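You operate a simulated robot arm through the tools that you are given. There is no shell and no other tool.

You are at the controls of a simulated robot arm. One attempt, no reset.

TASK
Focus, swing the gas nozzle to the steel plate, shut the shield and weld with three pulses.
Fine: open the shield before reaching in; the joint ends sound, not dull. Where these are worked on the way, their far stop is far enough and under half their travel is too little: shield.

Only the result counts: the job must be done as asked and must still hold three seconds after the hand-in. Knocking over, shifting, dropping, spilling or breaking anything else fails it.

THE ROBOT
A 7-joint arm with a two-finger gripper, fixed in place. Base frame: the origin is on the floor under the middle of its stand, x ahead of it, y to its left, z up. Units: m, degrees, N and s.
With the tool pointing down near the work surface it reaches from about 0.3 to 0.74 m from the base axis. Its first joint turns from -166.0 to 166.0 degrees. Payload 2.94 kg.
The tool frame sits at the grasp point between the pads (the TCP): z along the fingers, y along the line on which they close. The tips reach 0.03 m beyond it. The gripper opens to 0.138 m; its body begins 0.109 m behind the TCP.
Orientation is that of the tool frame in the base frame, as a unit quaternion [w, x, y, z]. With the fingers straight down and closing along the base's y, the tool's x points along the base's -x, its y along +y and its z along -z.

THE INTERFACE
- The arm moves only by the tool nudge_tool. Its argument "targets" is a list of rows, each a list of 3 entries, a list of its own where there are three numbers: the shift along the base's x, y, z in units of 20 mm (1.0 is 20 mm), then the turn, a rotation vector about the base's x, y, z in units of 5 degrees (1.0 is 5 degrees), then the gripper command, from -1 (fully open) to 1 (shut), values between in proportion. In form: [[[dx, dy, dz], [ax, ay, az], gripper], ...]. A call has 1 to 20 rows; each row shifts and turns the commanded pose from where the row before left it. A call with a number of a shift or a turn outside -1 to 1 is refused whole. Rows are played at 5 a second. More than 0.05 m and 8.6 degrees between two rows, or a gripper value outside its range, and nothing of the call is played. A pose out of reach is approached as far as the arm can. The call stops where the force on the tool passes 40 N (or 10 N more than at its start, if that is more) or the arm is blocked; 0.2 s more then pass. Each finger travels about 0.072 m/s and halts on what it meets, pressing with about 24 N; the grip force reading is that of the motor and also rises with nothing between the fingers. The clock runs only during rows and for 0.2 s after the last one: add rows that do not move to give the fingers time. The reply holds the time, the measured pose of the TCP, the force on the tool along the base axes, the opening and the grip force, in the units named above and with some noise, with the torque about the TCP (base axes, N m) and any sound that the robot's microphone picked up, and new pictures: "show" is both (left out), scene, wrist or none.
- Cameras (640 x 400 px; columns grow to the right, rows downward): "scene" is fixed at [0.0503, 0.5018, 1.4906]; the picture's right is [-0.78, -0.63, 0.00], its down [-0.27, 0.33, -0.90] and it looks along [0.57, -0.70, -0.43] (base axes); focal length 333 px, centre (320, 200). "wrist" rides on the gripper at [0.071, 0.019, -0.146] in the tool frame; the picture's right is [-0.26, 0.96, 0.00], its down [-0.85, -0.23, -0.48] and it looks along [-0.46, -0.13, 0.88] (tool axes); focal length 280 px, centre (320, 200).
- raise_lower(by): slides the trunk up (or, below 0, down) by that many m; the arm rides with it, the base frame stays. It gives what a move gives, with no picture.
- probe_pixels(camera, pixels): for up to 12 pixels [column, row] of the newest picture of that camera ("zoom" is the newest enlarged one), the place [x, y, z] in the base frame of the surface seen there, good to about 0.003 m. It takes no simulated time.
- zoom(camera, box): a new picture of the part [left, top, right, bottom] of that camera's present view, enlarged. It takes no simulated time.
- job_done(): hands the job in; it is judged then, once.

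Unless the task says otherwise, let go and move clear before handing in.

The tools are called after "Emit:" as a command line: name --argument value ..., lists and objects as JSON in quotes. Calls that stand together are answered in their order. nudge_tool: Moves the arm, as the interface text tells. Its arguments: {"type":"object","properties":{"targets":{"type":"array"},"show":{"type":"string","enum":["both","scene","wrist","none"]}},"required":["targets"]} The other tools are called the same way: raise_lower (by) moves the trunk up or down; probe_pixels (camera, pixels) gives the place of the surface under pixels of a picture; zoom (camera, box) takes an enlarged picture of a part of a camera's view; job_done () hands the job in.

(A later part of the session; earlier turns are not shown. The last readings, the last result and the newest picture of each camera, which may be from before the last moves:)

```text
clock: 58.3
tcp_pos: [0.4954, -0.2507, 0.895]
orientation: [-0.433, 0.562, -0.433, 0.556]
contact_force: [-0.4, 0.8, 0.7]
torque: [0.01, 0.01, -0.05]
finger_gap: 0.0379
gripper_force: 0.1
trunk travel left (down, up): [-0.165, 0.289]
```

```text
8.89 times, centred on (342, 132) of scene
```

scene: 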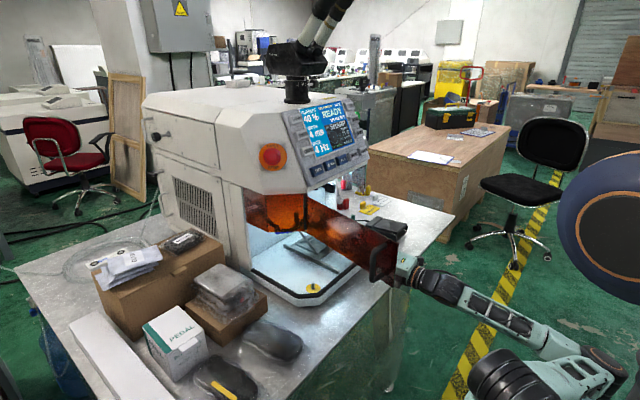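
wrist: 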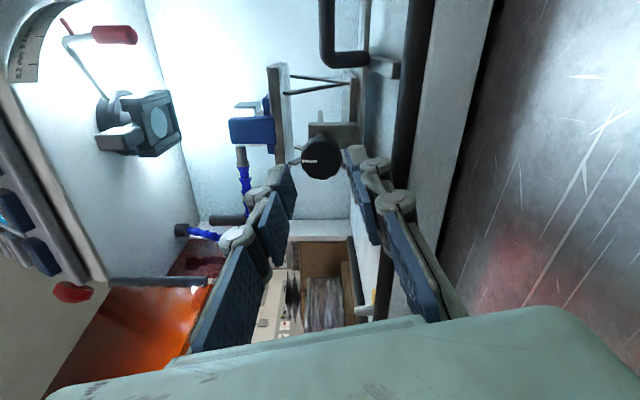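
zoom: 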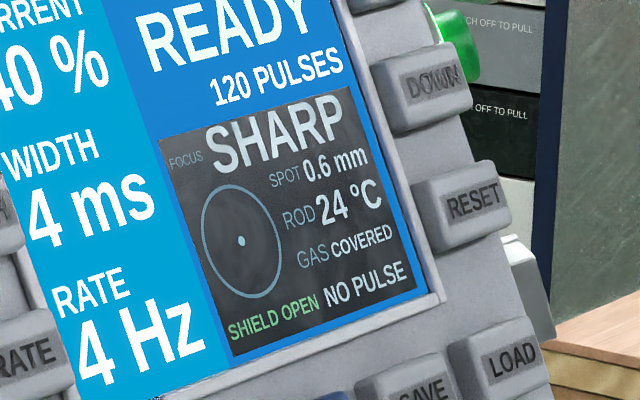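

The knob is released and focus holds at SHARP. I'll roll back upright while rising, so the camera can inspect the nozzle against the plate.

Emit:
nudge_tool --targets '[[[-0.3, 0, 0], [-1, 0, 0], 0.45], [[-0.3, 0, 0], [-1, 0, 0], 0.45], [[-0.3, 0, 0], [-1, 0, 0], 0.45], [[-0.3, 0, 0.3], [-1, 0, 0], 0.45], [[-0.3, 0, 0.5], [-1, 0, 0], 1], [[-0.3, 0, 0.5], [-1, 0, 0], 1], [[0, 0, 0.5], [-1, 0, 0], 1], [[0, 0, 0.5], [-1, 0, 0], 1], [[0, 0, 0.5], [-1, 0, 0], 1], [[0, 0, 0.5], [-1, 0, 0], 1], [[0, 0, 0.5], [-1, 0, 0], 1], [[0, 0, 0.5], [-1, 0, 0], 1], [[0, 0, 0.5], [-1, 0, 0], 1], [[0, 0, 0.5], [-1, 0, 0], 1], [[0, 0, 0.5], [-1, 0, 0], 1]]'

```text
clock: 61.5
tcp_pos: [0.4618, -0.251, 1.0117]
orientation: [-0.002, 0.709, -0.004, 0.705]
contact_force: [0.7, 0.6, 0.7]
torque: [-0.02, 0.01, 0.0]
finger_gap: 0.0
gripper_force: 24.4
trunk travel left (down, up): [-0.165, 0.289]
```

scene: 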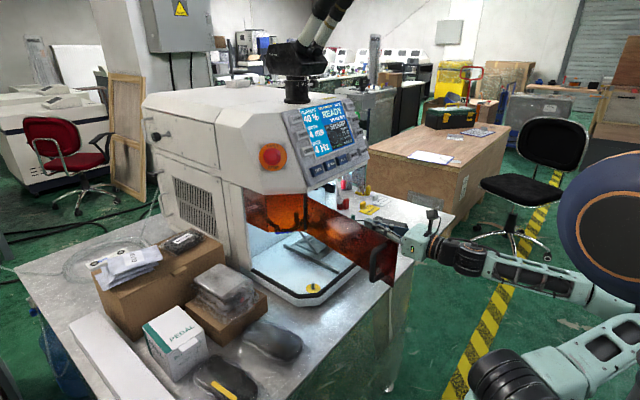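
wrist: 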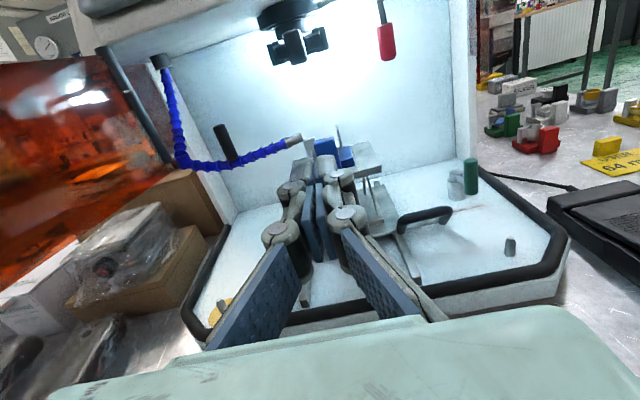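

Emit:
nudge_tool --targets '[[[0, -1, 0.5], [0, 0, 0], 1], [[0, -1, 0.5], [0, 0, 0], 1], [[0, -1, 0.5], [0, 0, 0], 1], [[0, -1, 0.5], [0, 0, 0], 1], [[0, -1, 0], [0, 0, 0], 1]]' --show "wrist"

Emit:
zoom --camera "wrist" --box '[130, 60, 330, 185]'

```text
clock: 62.7
tcp_pos: [0.4598, -0.3507, 1.0515]
orientation: [-0.002, 0.709, -0.004, 0.705]
contact_force: [-0.1, 1.0, 0.2]
torque: [0.02, 0.07, -0.05]
finger_gap: 0.0
gripper_force: 23.2
trunk travel left (down, up): [-0.165, 0.289]
```

wrist: 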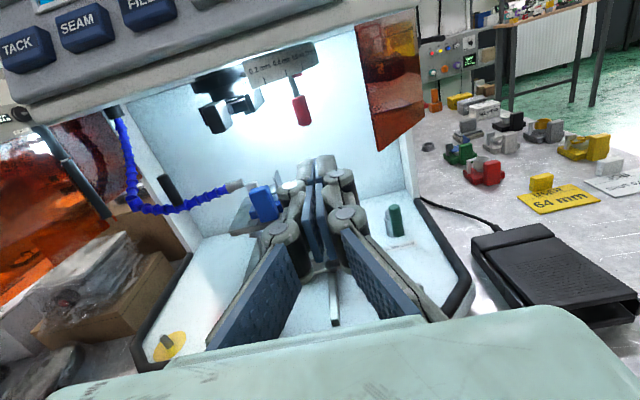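

```text
3.20 times, centred on (230, 122) of wrist
```

zoom: 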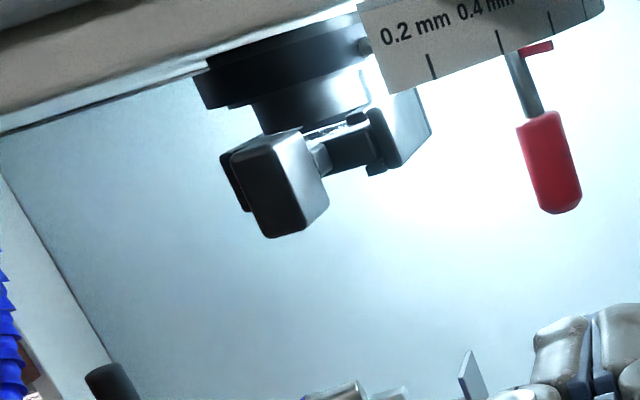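

Emit:
zoom --camera "wrist" --box '[190, 150, 320, 240]'

Emit:
probe_pixels --camera "wrist" --pixels '[[238, 183], [230, 187], [165, 180], [175, 198], [130, 200], [112, 112], [262, 195], [245, 205], [285, 188], [220, 95], [250, 110], [300, 110]]'

```text
4.44 times, centred on (255, 195) of wrist
```

zoom: 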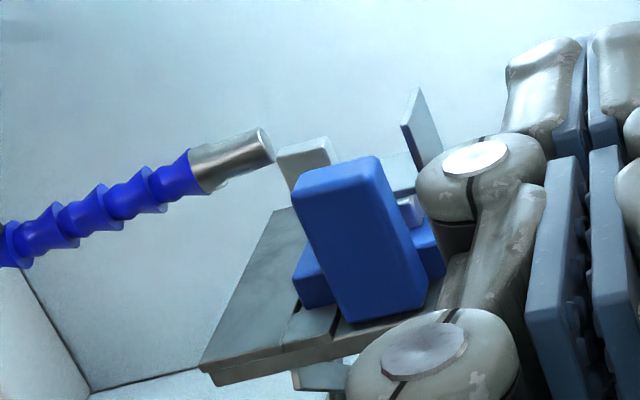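

```text
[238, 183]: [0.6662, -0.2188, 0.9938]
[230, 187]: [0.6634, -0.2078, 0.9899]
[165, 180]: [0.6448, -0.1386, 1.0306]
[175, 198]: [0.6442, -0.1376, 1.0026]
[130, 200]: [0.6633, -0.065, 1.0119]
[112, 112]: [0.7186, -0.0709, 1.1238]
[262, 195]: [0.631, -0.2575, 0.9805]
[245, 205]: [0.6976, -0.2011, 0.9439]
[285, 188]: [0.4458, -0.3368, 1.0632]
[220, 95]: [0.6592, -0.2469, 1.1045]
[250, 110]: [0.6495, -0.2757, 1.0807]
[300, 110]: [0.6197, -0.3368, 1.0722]
```

The nozzle tip sits at about (0.667,-0.220,0.993), just left of the plate, with a vertical grip rod at (0.648,-0.137,1.00–1.045). I'll approach that rod with a yawed gripper, clear of the open shield, and see how the GAS reading responds.

Emit:
nudge_tool --targets '[[[0, 1, -0.2], [0, 0, 0.9], 0.4], [[0, 1, -0.2], [0, 0, 0.9], 0.4], [[0, 1, -0.2], [0, 0, 0.9], 0.4], [[0, 1, -0.2], [0, 0, 0.9], 0.4], [[0, 1, -0.2], [0, 0, 0.9], 0.4], [[0.4, 1, -0.3], [0, 0, 0], 0.4], [[0.6, 0.4, 0], [0, 0, 0], 0.4], [[0, 0, 0], [0, 0, 0], 0.4]]'

```text
clock: 64.5
tcp_pos: [0.4807, -0.2238, 1.0244]
orientation: [-0.14, 0.696, 0.134, 0.691]
contact_force: [0.4, -0.3, 0.1]
torque: [0.02, 0.02, 0.03]
finger_gap: 0.0414
gripper_force: 0.1
trunk travel left (down, up): [-0.165, 0.289]
```

scene: 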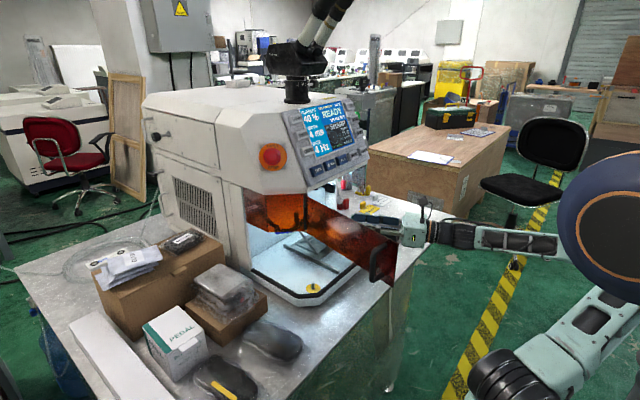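
wrist: 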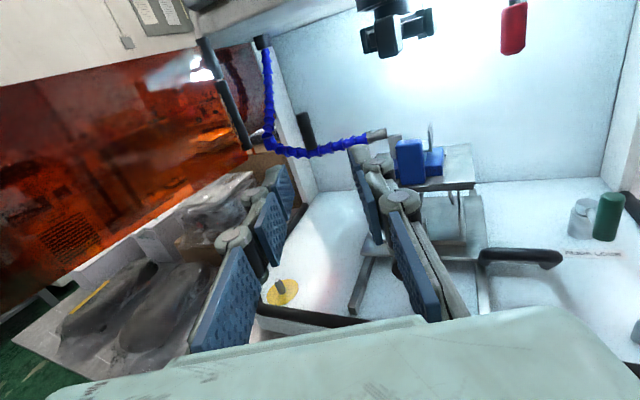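

Emit:
zoom --camera "wrist" --box '[240, 30, 460, 200]'

Emit:
probe_pixels --camera "wrist" --pixels '[[306, 118], [310, 145], [268, 140], [266, 45], [268, 90], [380, 134], [370, 139], [340, 148], [415, 150], [393, 138], [290, 152], [430, 130]]'

```text
2.35 times, centred on (350, 115) of wrist
```

zoom: 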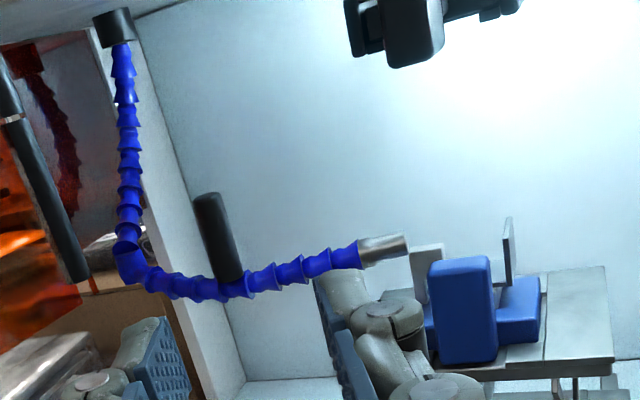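

```text
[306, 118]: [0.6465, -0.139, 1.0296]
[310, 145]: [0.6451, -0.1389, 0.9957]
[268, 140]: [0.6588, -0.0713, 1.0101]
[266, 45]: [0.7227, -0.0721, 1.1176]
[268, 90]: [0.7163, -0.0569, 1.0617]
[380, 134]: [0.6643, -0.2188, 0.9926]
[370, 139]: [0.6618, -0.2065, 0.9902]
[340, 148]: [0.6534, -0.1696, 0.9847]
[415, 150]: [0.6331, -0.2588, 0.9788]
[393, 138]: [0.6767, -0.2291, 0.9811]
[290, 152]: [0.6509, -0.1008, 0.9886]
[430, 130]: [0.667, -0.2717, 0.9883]
```

The hose hangs from a bracket pivot at about (0.722,-0.07), and the grip rod is at (0.651,-0.139) with its top at z≈1.035. I'll advance along the tool axis toward the rod.

Emit:
nudge_tool --targets '[[[0.8, 0.402, 0], [0, 0, 0], 0.4], [[0.8, 0.402, 0], [0, 0, 0], 0.4], [[0.8, 0.402, -0.05], [0, 0, 0], 0.4], [[0.8, 0.402, -0.05], [0, 0, 0], 0.4], [[0.8, 0.402, 0], [0, 0, 0], 0.4], [[0.8, 0.402, 0], [0, 0, 0], 0.4], [[0.8, 0.402, 0], [0, 0, 0], 0.4], [[0, 0, 0], [0, 0, 0], 0.4]]'

Emit:
zoom --camera "wrist" --box '[220, 60, 420, 260]'

```text
clock: 66.3
tcp_pos: [0.5923, -0.1672, 1.0237]
orientation: [-0.14, 0.696, 0.135, 0.691]
contact_force: [0.1, -0.9, 0.4]
torque: [0.02, -0.03, -0.02]
finger_gap: 0.0416
gripper_force: 0.1
trunk travel left (down, up): [-0.165, 0.289]
```

scene: 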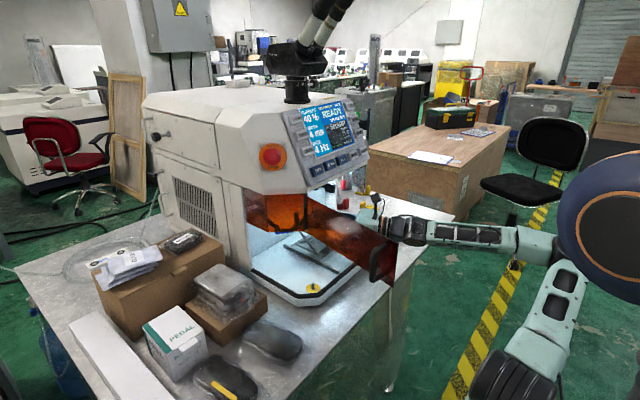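
wrist: 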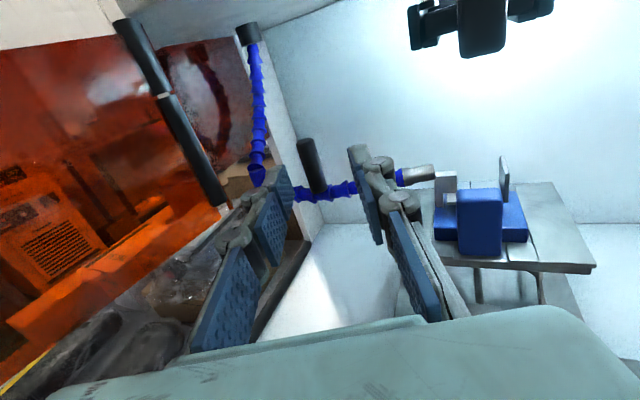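

```text
2.00 times, centred on (320, 160) of wrist
```

zoom: 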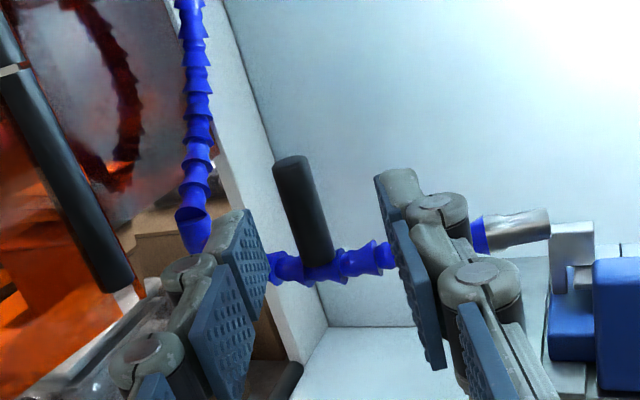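

Emit:
probe_pixels --camera "wrist" --pixels '[[308, 145], [313, 165], [318, 185], [305, 140], [425, 172], [448, 180], [475, 200], [505, 165], [330, 190], [265, 215]]'

Emit:
zoom --camera "wrist" --box '[390, 140, 560, 280]'

```text
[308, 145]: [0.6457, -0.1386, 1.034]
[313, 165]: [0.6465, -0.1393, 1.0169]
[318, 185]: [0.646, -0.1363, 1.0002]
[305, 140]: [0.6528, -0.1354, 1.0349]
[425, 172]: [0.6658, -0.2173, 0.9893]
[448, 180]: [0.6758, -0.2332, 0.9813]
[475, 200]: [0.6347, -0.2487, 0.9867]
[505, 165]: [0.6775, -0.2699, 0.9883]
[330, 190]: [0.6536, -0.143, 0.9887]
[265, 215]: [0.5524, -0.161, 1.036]
```

```text
2.86 times, centred on (475, 210) of wrist
```

zoom: 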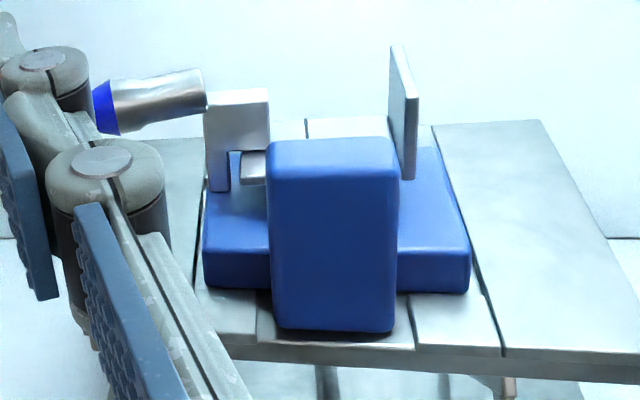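

The rod at (0.652,-0.138) lies between the open pads. I'll advance the last 6 cm and close on it gently.

Emit:
nudge_tool --targets '[[[0.7, 0.36, 0], [0, 0, 0], 0.4], [[0.7, 0.36, 0], [0, 0, 0], 0.4], [[0.7, 0.36, 0], [0, 0, 0], 0.4], [[0.7, 0.36, 0], [0, 0, 0], 0.4], [[0, 0, 0], [0, 0, 0], 0.4]]'

Emit:
zoom --camera "wrist" --box '[220, 60, 420, 260]'

```text
clock: 67.5
tcp_pos: [0.6489, -0.1384, 1.023]
orientation: [-0.14, 0.697, 0.134, 0.691]
contact_force: [0.2, 0.3, -0.5]
torque: [-0.03, -0.01, -0.01]
finger_gap: 0.0413
gripper_force: 0.0
trunk travel left (down, up): [-0.165, 0.289]
```

scene: 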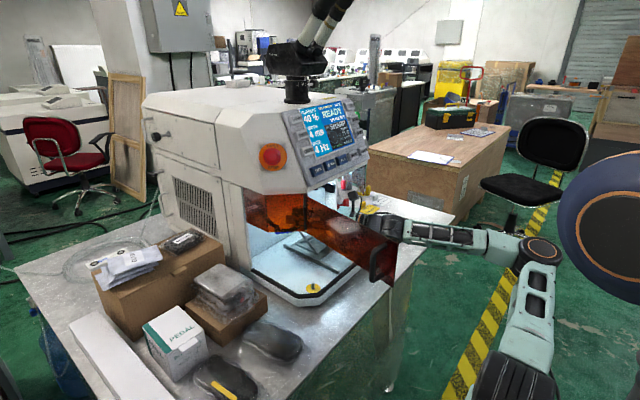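
wrist: 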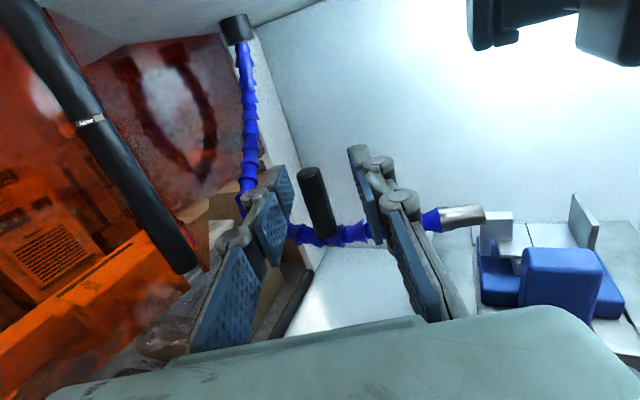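

```text
2.00 times, centred on (320, 160) of wrist
```

zoom: 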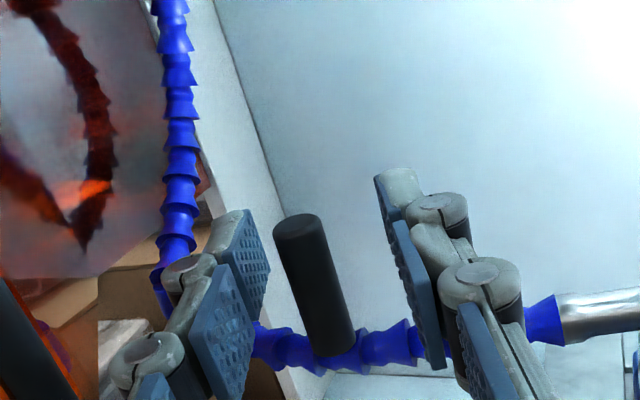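

Emit:
zoom --camera "wrist" --box '[420, 170, 640, 320]'

Emit:
probe_pixels --camera "wrist" --pixels '[[478, 213], [460, 216], [527, 235], [512, 240], [550, 235], [495, 222], [585, 220], [525, 228], [530, 245], [315, 200], [308, 175], [320, 225]]'

```text
2.67 times, centred on (530, 245) of wrist
```

zoom: 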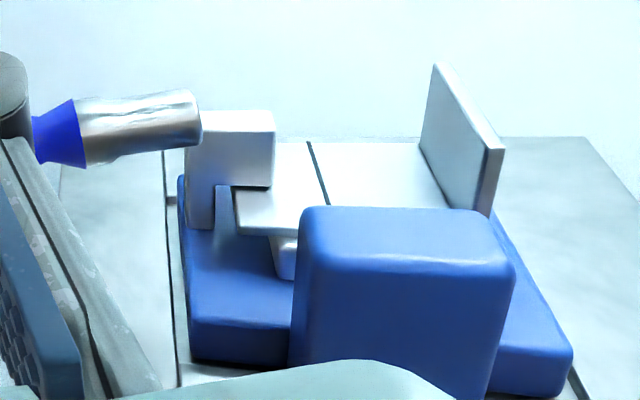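

```text
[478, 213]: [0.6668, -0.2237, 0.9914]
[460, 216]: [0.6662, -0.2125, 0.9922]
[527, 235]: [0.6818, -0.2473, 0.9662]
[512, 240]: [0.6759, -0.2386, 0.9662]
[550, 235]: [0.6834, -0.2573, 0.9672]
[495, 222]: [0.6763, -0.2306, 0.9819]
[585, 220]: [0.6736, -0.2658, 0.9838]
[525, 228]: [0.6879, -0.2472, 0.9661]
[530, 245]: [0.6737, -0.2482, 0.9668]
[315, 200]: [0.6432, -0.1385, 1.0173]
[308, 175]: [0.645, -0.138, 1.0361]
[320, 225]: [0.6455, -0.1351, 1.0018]
```

Now the plates are visible: seam at (0.677,-0.2475,0.966), nozzle tip at (0.667,-0.224,0.991). I'll grip the rod, then make a tiny test move to learn the swing direction and its effect on the GAS reading.

Emit:
nudge_tool --targets '[[[0, 0, 0], [0, 0, 0], 0.7], [[0, 0, 0], [0, 0, 0], 0.8], [[0, 0, 0], [0, 0, 0], 1], [[0, 0, 0], [0, 0, 0], 1]]' --show "wrist"

Emit:
zoom --camera "scene" --box '[320, 110, 365, 155]'

```text
clock: 68.5
tcp_pos: [0.6481, -0.1356, 1.0234]
orientation: [-0.139, 0.696, 0.136, 0.691]
contact_force: [1.8, 12.1, -1.7]
torque: [-0.37, -0.48, 0.14]
finger_gap: 0.0133
gripper_force: 40.2
trunk travel left (down, up): [-0.165, 0.289]
```

wrist: 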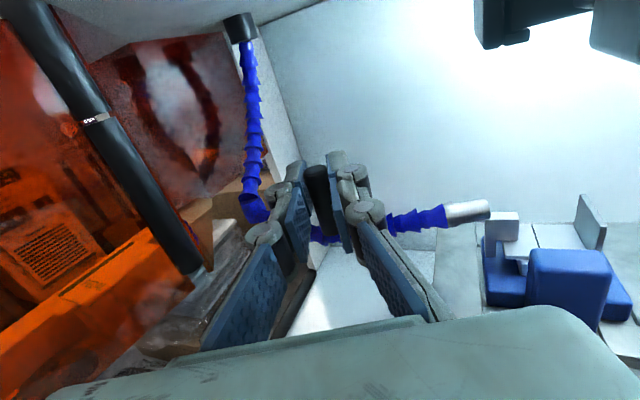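

```text
8.89 times, centred on (342, 132) of scene
```

zoom: 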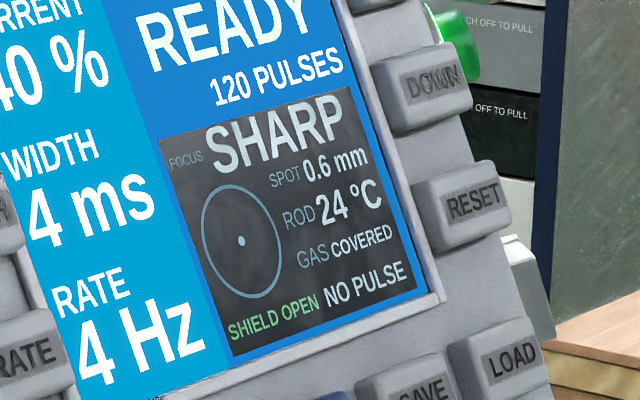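

Gripped, with a 12 N side load from being 3 mm off-centre. I'll relieve that in y, then make a 4 mm test move toward +x.

Emit:
nudge_tool --targets '[[[0, 0.13, 0], [0, 0, 0], 1], [[0, 0, 0], [0, 0, 0], 1]]' --show "none"

Emit:
nudge_tool --targets '[[[0.1, 0, 0], [0, 0, 0], 1], [[0.1, 0, 0], [0, 0, 0], 1], [[0, 0, 0], [0, 0, 0], 1]]' --show "wrist"

```text
clock: 69.1
tcp_pos: [0.6483, -0.1352, 1.0242]
orientation: [-0.139, 0.696, 0.135, 0.691]
contact_force: [-1.9, 5.8, -2.0]
torque: [-0.67, -0.43, 0.14]
finger_gap: 0.013
gripper_force: 39.3
trunk travel left (down, up): [-0.165, 0.289]
```

```text
clock: 69.9
tcp_pos: [0.6524, -0.1359, 1.0244]
orientation: [-0.14, 0.697, 0.134, 0.691]
contact_force: [-1.9, 0.8, 0.9]
torque: [-0.58, -0.48, 0.11]
finger_gap: 0.0134
gripper_force: 39.3
trunk travel left (down, up): [-0.165, 0.289]
```

wrist: 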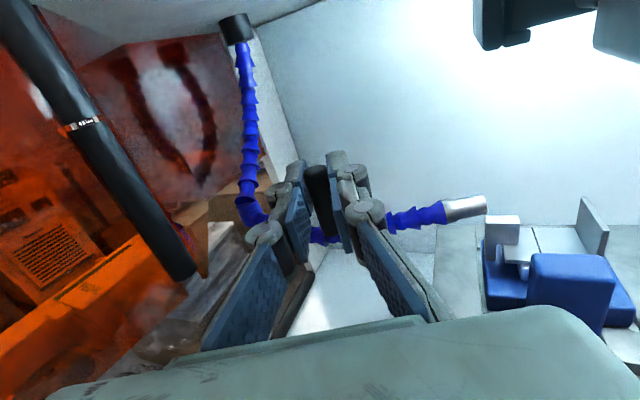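

Emit:
probe_pixels --camera "wrist" --pixels '[[482, 203], [465, 208], [445, 212], [240, 40], [535, 238], [248, 200]]'

Emit:
zoom --camera "wrist" --box '[420, 170, 640, 320]'

Emit:
zoom --camera "scene" --box '[320, 110, 365, 155]'

```text
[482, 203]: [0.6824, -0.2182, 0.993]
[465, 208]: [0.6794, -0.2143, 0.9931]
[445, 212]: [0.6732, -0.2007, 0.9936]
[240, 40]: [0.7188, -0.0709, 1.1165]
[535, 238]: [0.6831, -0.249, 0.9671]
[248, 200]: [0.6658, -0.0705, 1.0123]
```

```text
2.67 times, centred on (530, 245) of wrist
```

zoom: 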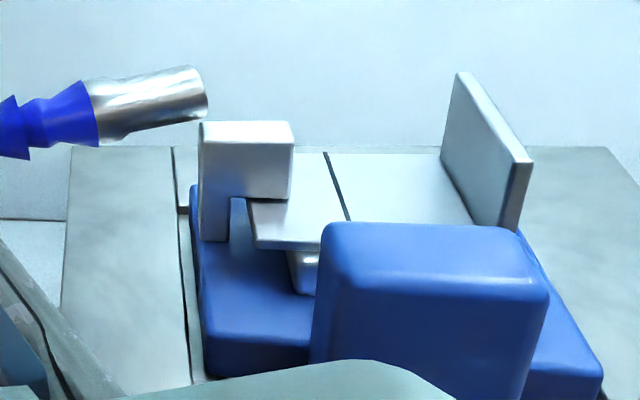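

```text
8.89 times, centred on (342, 132) of scene
```

zoom: 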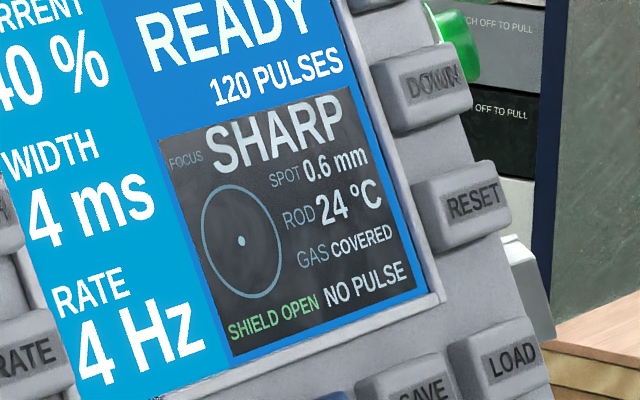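

GAS still reads COVERED after the tip moved about 12 mm. I'll keep swinging in small steps to find where the coverage ends.

Emit:
nudge_tool --targets '[[[0.15, -0.02, 0], [0, 0, 0], 1], [[0.15, -0.02, 0], [0, 0, 0], 1], [[0, 0, 0], [0, 0, 0], 1]]' --show "wrist"

Emit:
zoom --camera "scene" --box '[320, 110, 365, 155]'

Emit:
zoom --camera "wrist" --box '[420, 170, 640, 320]'

```text
clock: 70.6
tcp_pos: [0.6547, -0.1363, 1.0227]
orientation: [-0.139, 0.695, 0.135, 0.692]
contact_force: [-26.9, -2.8, -1.2]
torque: [-0.58, -0.43, 0.08]
finger_gap: 0.0131
gripper_force: 39.6
trunk travel left (down, up): [-0.165, 0.289]
stopped in row 3: the force on the tool passed its limit at 42 N (the readings are from after the stop); the commanded pose is now the measured one
```

wrist: 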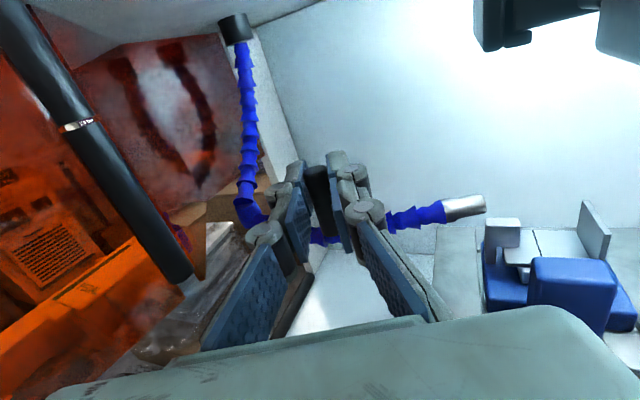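

```text
8.89 times, centred on (342, 132) of scene
```

zoom: 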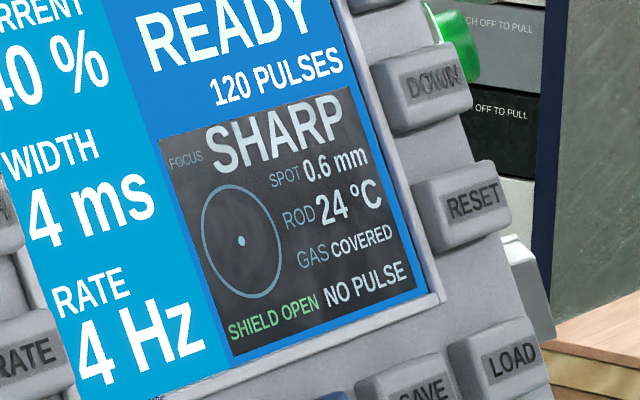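

```text
2.67 times, centred on (530, 245) of wrist
```

zoom: 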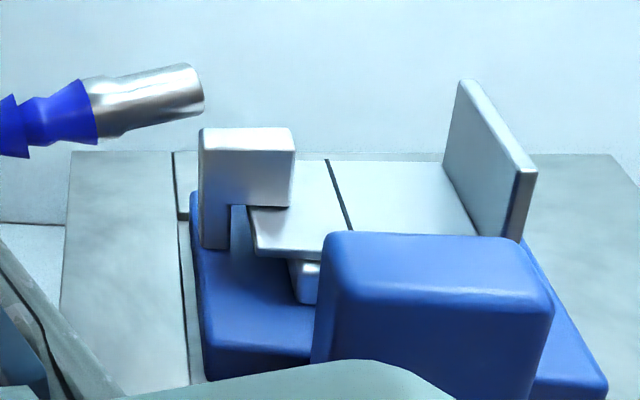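

The nozzle reached a stop (42 N) about 6 mm further along, still COVERED. I'll back off and swing the other way to see where the reading changes.

Emit:
nudge_tool --targets '[[[-0.1, 0, 0], [0, 0, 0], 1], [[-0.1, 0, 0], [0, 0, 0], 1], [[-0.1, 0, 0], [0, 0, 0], 1], [[-0.1, 0, 0], [0, 0, 0], 1], [[0, 0, 0], [0, 0, 0], 1]]' --show "wrist"

Emit:
zoom --camera "scene" --box '[320, 110, 365, 155]'

Emit:
zoom --camera "wrist" --box '[420, 170, 640, 320]'

```text
clock: 71.8
tcp_pos: [0.6488, -0.1364, 1.0233]
orientation: [-0.14, 0.696, 0.135, 0.692]
contact_force: [3.3, -1.0, 18.3]
torque: [-0.5, -0.25, -0.18]
finger_gap: 0.0133
gripper_force: 40.1
trunk travel left (down, up): [-0.165, 0.289]
```

wrist: 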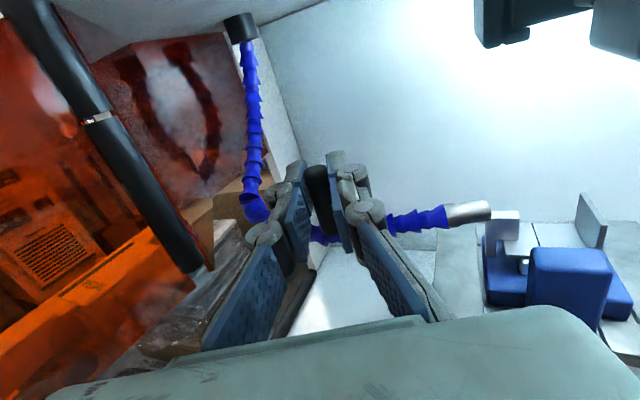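

```text
8.89 times, centred on (342, 132) of scene
```

zoom: 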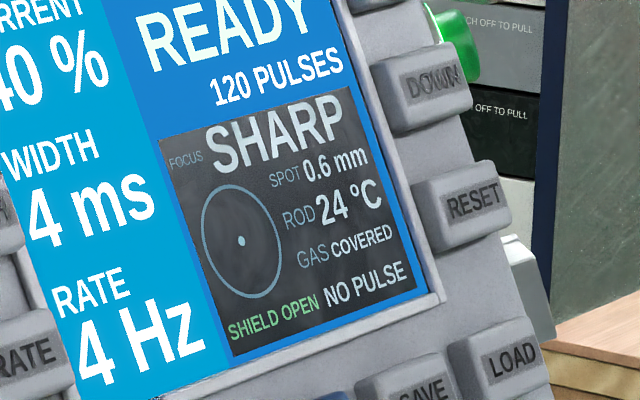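

```text
2.67 times, centred on (530, 245) of wrist
```

zoom: 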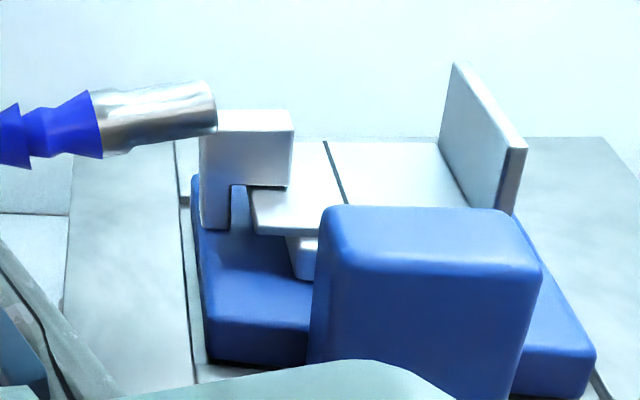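

Emit:
nudge_tool --targets '[[[0, 0, 0], [0, 0, 0], 1]]' --show "none"

Emit:
probe_pixels --camera "wrist" --pixels '[[487, 210], [470, 213], [450, 216], [240, 25], [250, 200], [313, 180], [252, 110], [435, 216]]'

```text
clock: 72.2
tcp_pos: [0.6475, -0.1347, 1.0245]
orientation: [-0.14, 0.695, 0.135, 0.692]
contact_force: [1.7, -3.5, 17.8]
torque: [-0.51, -0.37, -0.09]
finger_gap: 0.0131
gripper_force: 40.0
trunk travel left (down, up): [-0.165, 0.289]
```

```text
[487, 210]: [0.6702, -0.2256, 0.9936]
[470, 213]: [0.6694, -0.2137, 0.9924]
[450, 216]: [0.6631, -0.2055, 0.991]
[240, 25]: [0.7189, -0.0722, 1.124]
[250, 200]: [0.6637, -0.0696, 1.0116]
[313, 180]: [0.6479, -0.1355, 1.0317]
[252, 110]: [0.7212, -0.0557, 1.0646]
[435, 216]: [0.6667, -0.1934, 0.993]
```

The steady 18 N upward is just the z offset from the stop's pose reset (about 1.3 mm). I'll correct it and continue swinging in -x.

Emit:
nudge_tool --targets '[[[0, 0, 0.07], [0, 0, 0], 1], [[-0.15, 0, 0], [0, 0, 0], 1], [[-0.15, 0, 0], [0, 0, 0], 1], [[-0.15, 0, 0], [0, 0, 0], 1], [[0, 0, 0], [0, 0, 0], 1]]' --show "wrist"

Emit:
zoom --camera "scene" --box '[320, 110, 365, 155]'

Emit:
zoom --camera "wrist" --box '[420, 170, 640, 320]'

```text
clock: 73.4
tcp_pos: [0.6407, -0.1348, 1.024]
orientation: [-0.141, 0.697, 0.136, 0.69]
contact_force: [5.2, 5.8, 12.4]
torque: [-0.35, -0.21, -0.07]
finger_gap: 0.0132
gripper_force: 39.9
trunk travel left (down, up): [-0.165, 0.289]
```

wrist: 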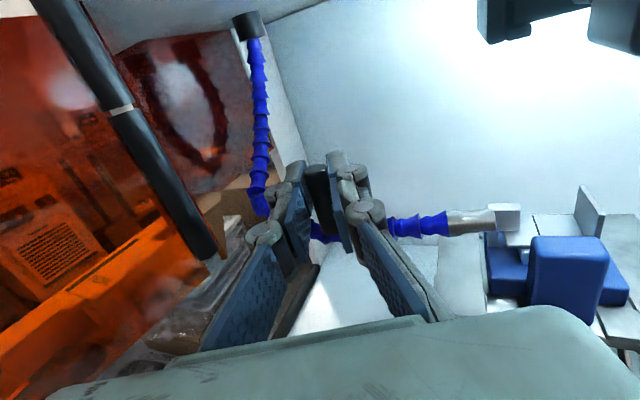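

```text
8.89 times, centred on (342, 132) of scene
```

zoom: 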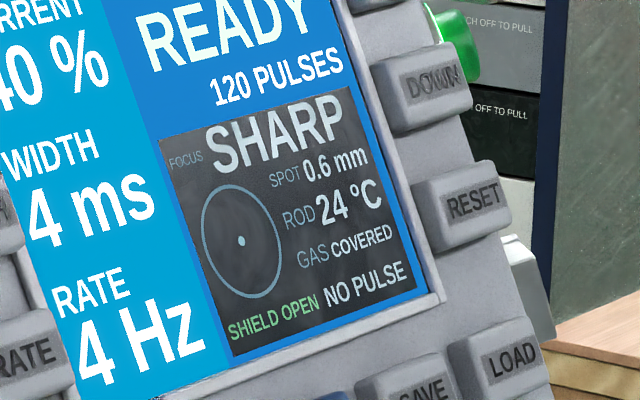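

```text
2.67 times, centred on (530, 245) of wrist
```

zoom: 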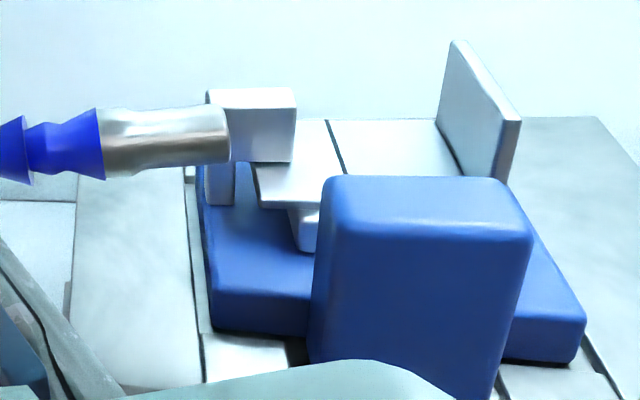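

Still COVERED with the tip level with the jig's clamp. I'll swing further away along the arc to find where it changes.

Emit:
nudge_tool --targets '[[[-0.15, 0.05, 0.04], [0, 0, -0.3], 1], [[-0.15, 0.06, 0], [0, 0, -0.3], 1], [[-0.15, 0.07, 0], [0, 0, -0.3], 1], [[-0.1, 0.05, 0], [0, 0, -0.3], 1], [[0, 0, 0], [0, 0, 0], 1]]' --show "wrist"

Emit:
zoom --camera "scene" --box '[320, 110, 365, 155]'

Emit:
zoom --camera "wrist" --box '[420, 170, 640, 320]'

```text
clock: 74.6
tcp_pos: [0.6297, -0.1297, 1.0231]
orientation: [-0.104, 0.703, 0.099, 0.696]
contact_force: [5.2, 7.2, 5.3]
torque: [-0.48, -0.13, -0.05]
finger_gap: 0.0135
gripper_force: 40.2
trunk travel left (down, up): [-0.165, 0.289]
```

wrist: 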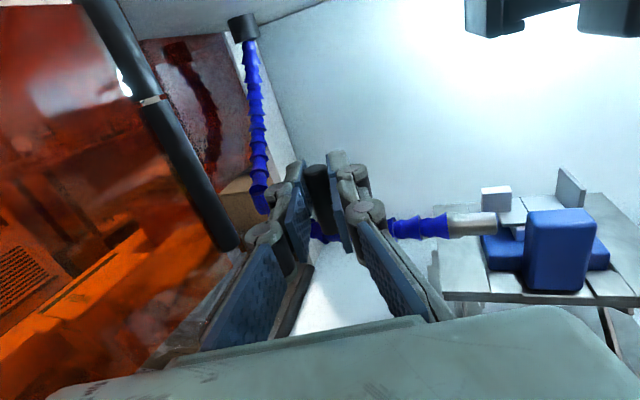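

```text
8.89 times, centred on (342, 132) of scene
```

zoom: 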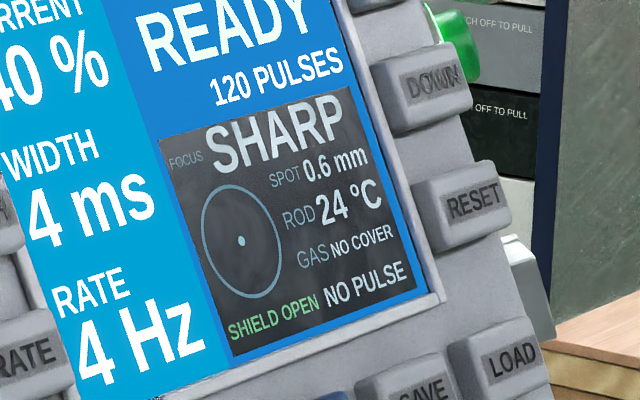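

```text
2.67 times, centred on (530, 245) of wrist
```

zoom: 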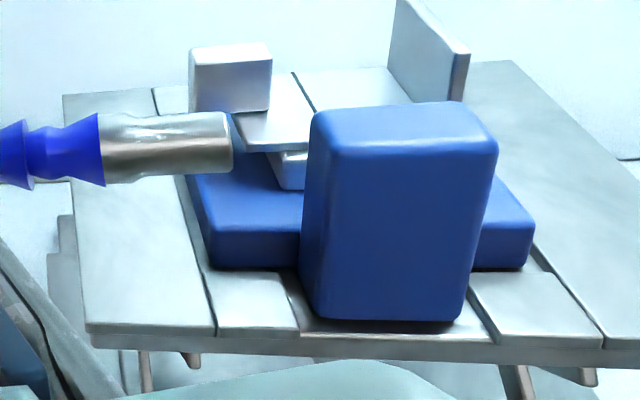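

Now GAS reads NO COVER, so coverage runs from a rod position of about x=0.635 to the stop at 0.655. I'll swing the nozzle back so its tip lines up with the seam (rod x≈0.651).

Emit:
nudge_tool --targets '[[[0.1, -0.04, 0.02], [0, 0, 0.3], 1], [[0.15, -0.06, 0], [0, 0, 0.3], 1], [[0.15, -0.05, 0], [0, 0, 0.3], 1], [[0.15, -0.04, 0], [0, 0, 0.3], 1], [[0.15, -0.03, 0], [0, 0, 0], 1], [[0.15, -0.02, 0], [0, 0, 0], 1], [[0.15, -0.01, 0], [0, 0, 0], 1], [[0, 0, 0], [0, 0, 0], 1]]' --show "wrist"

Emit:
zoom --camera "scene" --box '[320, 110, 365, 155]'

Emit:
zoom --camera "wrist" --box '[420, 170, 640, 320]'

```text
clock: 76.4
tcp_pos: [0.6501, -0.1361, 1.0243]
orientation: [-0.139, 0.698, 0.134, 0.69]
contact_force: [-2.8, 2.9, -8.8]
torque: [-0.66, -0.49, 0.15]
finger_gap: 0.0132
gripper_force: 39.5
trunk travel left (down, up): [-0.165, 0.289]
```

wrist: 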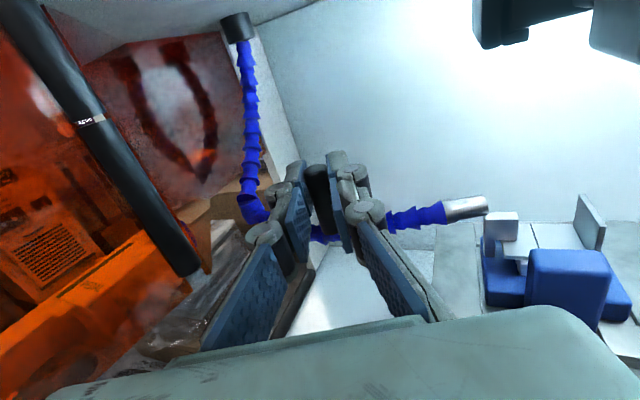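

```text
8.89 times, centred on (342, 132) of scene
```

zoom: 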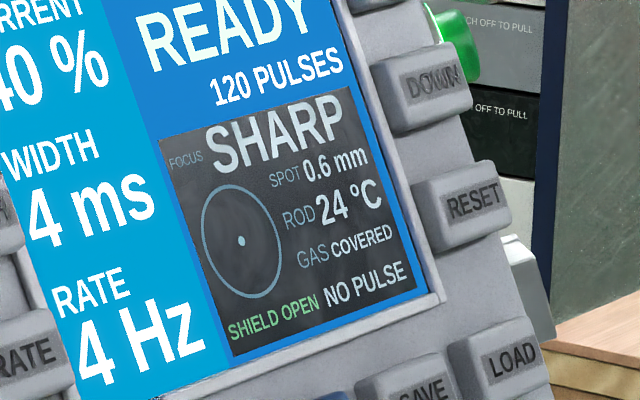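

```text
2.67 times, centred on (530, 245) of wrist
```

zoom: 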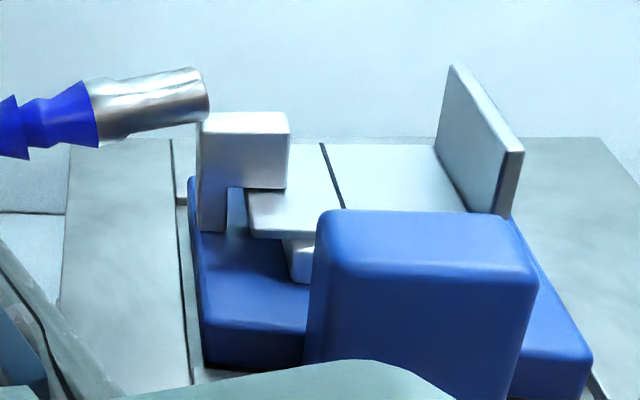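

Emit:
probe_pixels --camera "wrist" --pixels '[[484, 206], [476, 208], [465, 210], [452, 213], [533, 232], [541, 245], [500, 220], [515, 218], [590, 215], [482, 200]]'

```text
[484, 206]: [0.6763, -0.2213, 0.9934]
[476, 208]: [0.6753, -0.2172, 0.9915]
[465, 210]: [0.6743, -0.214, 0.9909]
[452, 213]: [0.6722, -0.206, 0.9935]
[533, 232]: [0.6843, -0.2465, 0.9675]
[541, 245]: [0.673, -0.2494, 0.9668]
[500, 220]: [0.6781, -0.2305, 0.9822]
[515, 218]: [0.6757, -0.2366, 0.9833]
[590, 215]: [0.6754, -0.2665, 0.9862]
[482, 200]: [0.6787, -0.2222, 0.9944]
```

The tip is at (0.676,-0.2215,0.993), abreast of the seam centre (0.677,-0.2475), and GAS reads COVERED. I'll relax the z preload, release the rod, and back out along the tool axis.

Emit:
nudge_tool --targets '[[[0, 0, -0.03], [0, 0, 0], 1], [[0, 0, 0], [0, 0, 0], 0.75], [[0, 0, 0], [0, 0, 0], 0.5], [[0, 0, 0], [0, 0, 0], 0.4], [[-0.4, -0.165, 0], [0, 0, 0], 0.4], [[-0.8, -0.33, 0], [0, 0, 0], 0.4], [[-0.8, -0.33, 0], [0, 0, 0], 0.4], [[-0.8, -0.33, 0], [0, 0, 0], 0.4]]' --show "wrist"

Emit:
zoom --camera "scene" --box '[320, 110, 365, 155]'

```text
clock: 78.2
tcp_pos: [0.5925, -0.1592, 1.022]
orientation: [-0.141, 0.697, 0.135, 0.69]
contact_force: [-0.4, 0.5, -1.0]
torque: [0.0, -0.04, 0.03]
finger_gap: 0.0413
gripper_force: 0.0
trunk travel left (down, up): [-0.165, 0.289]
```

wrist: 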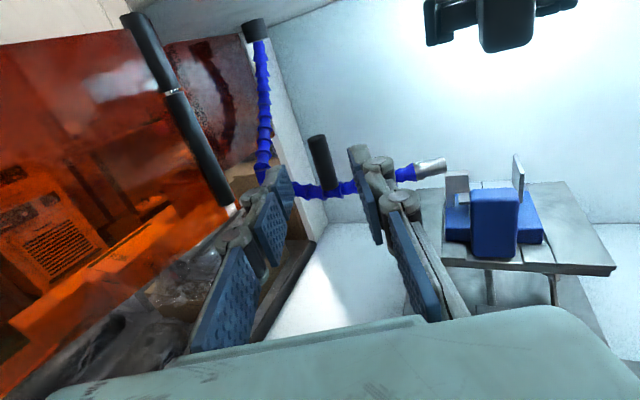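

```text
8.89 times, centred on (342, 132) of scene
```

zoom: 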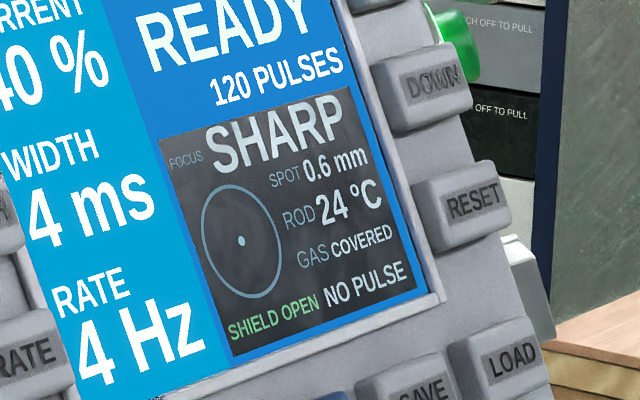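

The nozzle is released; the display reads SHARP and COVERED. I'll back fully out of the chamber, undo the yaw, and re-check everything with a fresh view.

Emit:
nudge_tool --targets '[[[-0.9, -0.37, 0], [0, 0, 0], 0.4], [[-0.9, -0.37, 0], [0, 0, 0], 0.4], [[-0.9, -0.37, 0], [0, 0, 0], 0.4], [[-0.9, -0.37, 0], [0, 0, 0], 0.4], [[-0.9, -0.37, 0], [0, 0, 0], 0.4], [[-0.9, -0.37, 0], [0, 0, 0], 0.4], [[-0.9, -0.37, 0], [0, 0, 0], 0.4], [[-0.4, 0, 0], [0, 0, -0.9], 1], [[0, 0, 0], [0, 0, -0.9], 1], [[0, 0, 0], [0, 0, -0.9], 1], [[0, 0, 0], [0, 0, -0.9], 1], [[0, 0, 0], [0, 0, -0.9], 1]]'

Emit:
zoom --camera "wrist" --box '[140, 30, 400, 200]'

Emit:
zoom --camera "scene" --box '[320, 110, 365, 155]'

```text
clock: 80.8
tcp_pos: [0.4596, -0.2113, 1.024]
orientation: [-0.002, 0.71, -0.006, 0.704]
contact_force: [-0.6, 0.9, -0.3]
torque: [-0.02, 0.01, 0.01]
finger_gap: 0.0001
gripper_force: 24.2
trunk travel left (down, up): [-0.165, 0.289]
```

scene: 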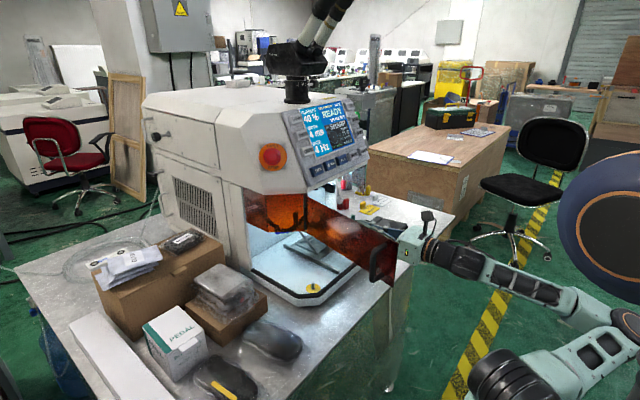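
wrist: 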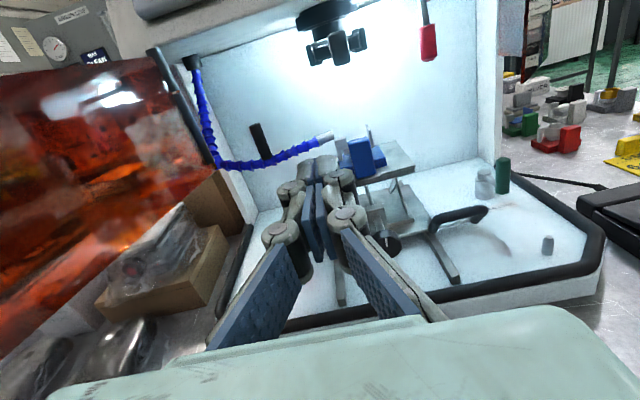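

```text
2.35 times, centred on (270, 115) of wrist
```

zoom: 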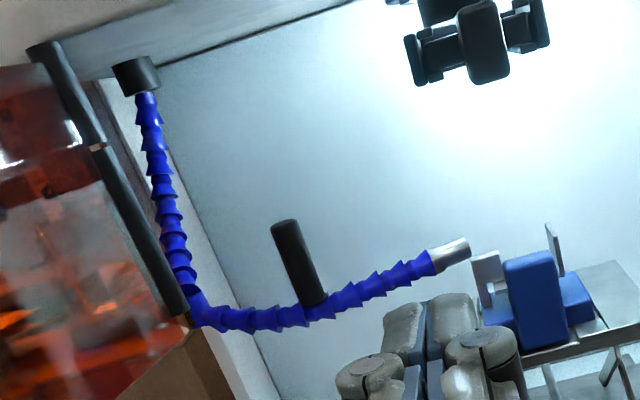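

```text
8.89 times, centred on (342, 132) of scene
```

zoom: 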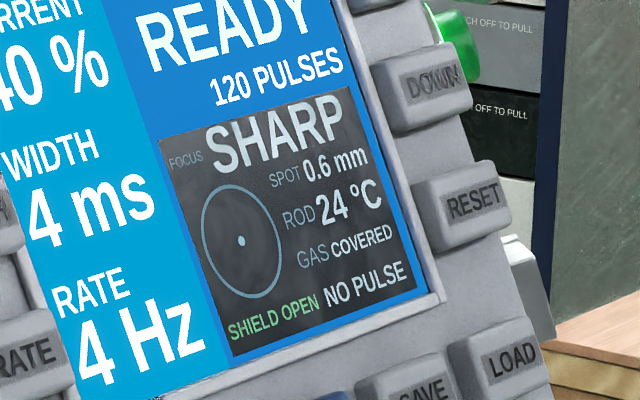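

All readings are good (SHARP, COVERED, SHIELD OPEN). Next I'll shut the shield, so I'll check the eyepiece and shield positions before raising and pitching the tool to vertical.

Emit:
probe_pixels --camera "scene" --pixels '[[340, 5], [318, 20], [295, 55], [385, 270], [395, 240], [300, 215], [370, 225], [320, 60]]'

Emit:
raise_lower --by 0.2

```text
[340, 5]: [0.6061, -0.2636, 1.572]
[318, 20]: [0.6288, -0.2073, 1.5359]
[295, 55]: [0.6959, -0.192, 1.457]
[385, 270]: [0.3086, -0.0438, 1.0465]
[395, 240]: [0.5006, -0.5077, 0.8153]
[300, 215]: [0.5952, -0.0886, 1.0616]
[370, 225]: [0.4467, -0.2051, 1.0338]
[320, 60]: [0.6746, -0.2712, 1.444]
```

```text
clock: 83.0
tcp_pos: [0.4593, -0.2113, 1.2234]
orientation: [-0.003, 0.71, -0.005, 0.704]
contact_force: [0.4, -0.3, -1.1]
torque: [0.01, 0.04, -0.01]
finger_gap: 0.0
gripper_force: 24.1
trunk travel left (down, up): [-0.365, 0.089]
```

Emit:
nudge_tool --targets '[[[-0.3, 0, 0.1], [0, 1, 0], 1], [[-0.3, 0, 0.1], [0, 1, 0], 1], [[-0.3, 0, 0.1], [0, 1, 0], 1], [[-0.3, 0, 0.1], [0, 1, 0], 1], [[-0.3, 0, 0.1], [0, 1, 0], 1], [[-0.3, 0, 0.1], [0, 1, 0], 1], [[-0.3, 0, 0], [0, 1, 0], 1], [[-0.3, 0, 0], [0, 1, 0], 1], [[-0.3, 0, 0], [0, 1, 0], 1], [[-0.3, 0, 0], [0, 1, 0], 1], [[-0.3, 0, 0], [0, 1, 0], 1], [[0, 0, 0], [0, 1, 0], 1], [[0, 0, 0], [0, 1, 0], 1], [[0, 0, 0], [0, 1, 0], 1], [[0, 0, 0], [0, 1, 0], 1], [[0, 0, 0], [0, 1, 0], 1], [[0, 0, 0], [0, 1, 0], 1], [[0, 0, 0], [0, 1, 0], 1]]'

```text
clock: 86.8
tcp_pos: [0.3932, -0.21, 1.2361]
orientation: [0.0, 1.0, -0.005, -0.006]
contact_force: [-0.2, 0.0, 0.8]
torque: [0.01, -0.01, -0.02]
finger_gap: 0.0004
gripper_force: 24.0
trunk travel left (down, up): [-0.365, 0.089]
```

scene: 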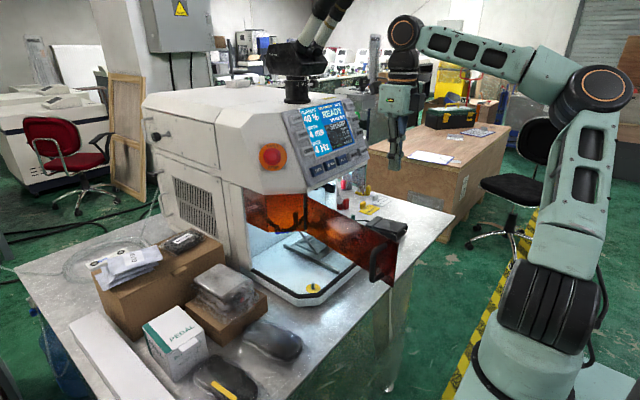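
wrist: 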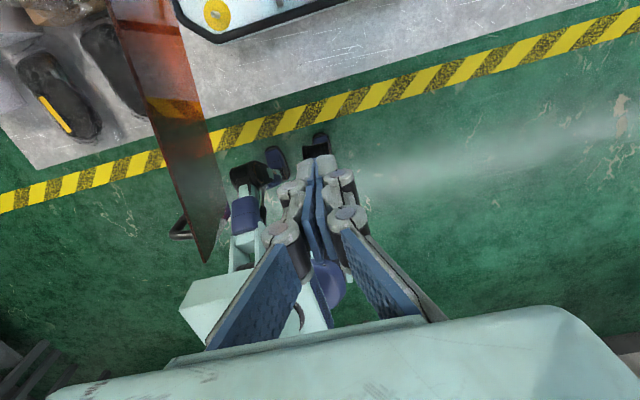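

Emit:
probe_pixels --camera "wrist" --pixels '[[118, 30], [150, 110], [180, 190], [200, 245], [226, 205], [180, 235], [205, 130], [190, 60]]'

Emit:
probe_pixels --camera "scene" --pixels '[[330, 208], [360, 222], [390, 235], [396, 238], [375, 250], [372, 270], [385, 283]]'

```text
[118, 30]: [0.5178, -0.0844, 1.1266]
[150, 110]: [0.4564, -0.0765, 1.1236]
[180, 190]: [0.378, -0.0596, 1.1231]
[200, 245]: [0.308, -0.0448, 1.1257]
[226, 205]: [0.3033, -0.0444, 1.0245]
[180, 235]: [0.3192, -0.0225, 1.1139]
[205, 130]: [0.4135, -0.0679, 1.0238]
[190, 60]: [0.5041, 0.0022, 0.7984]
```

```text
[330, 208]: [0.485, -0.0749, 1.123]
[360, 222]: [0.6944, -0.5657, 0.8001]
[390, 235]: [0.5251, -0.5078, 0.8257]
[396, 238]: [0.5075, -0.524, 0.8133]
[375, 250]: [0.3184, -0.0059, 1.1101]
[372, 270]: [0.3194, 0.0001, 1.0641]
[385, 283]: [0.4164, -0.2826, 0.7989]
```

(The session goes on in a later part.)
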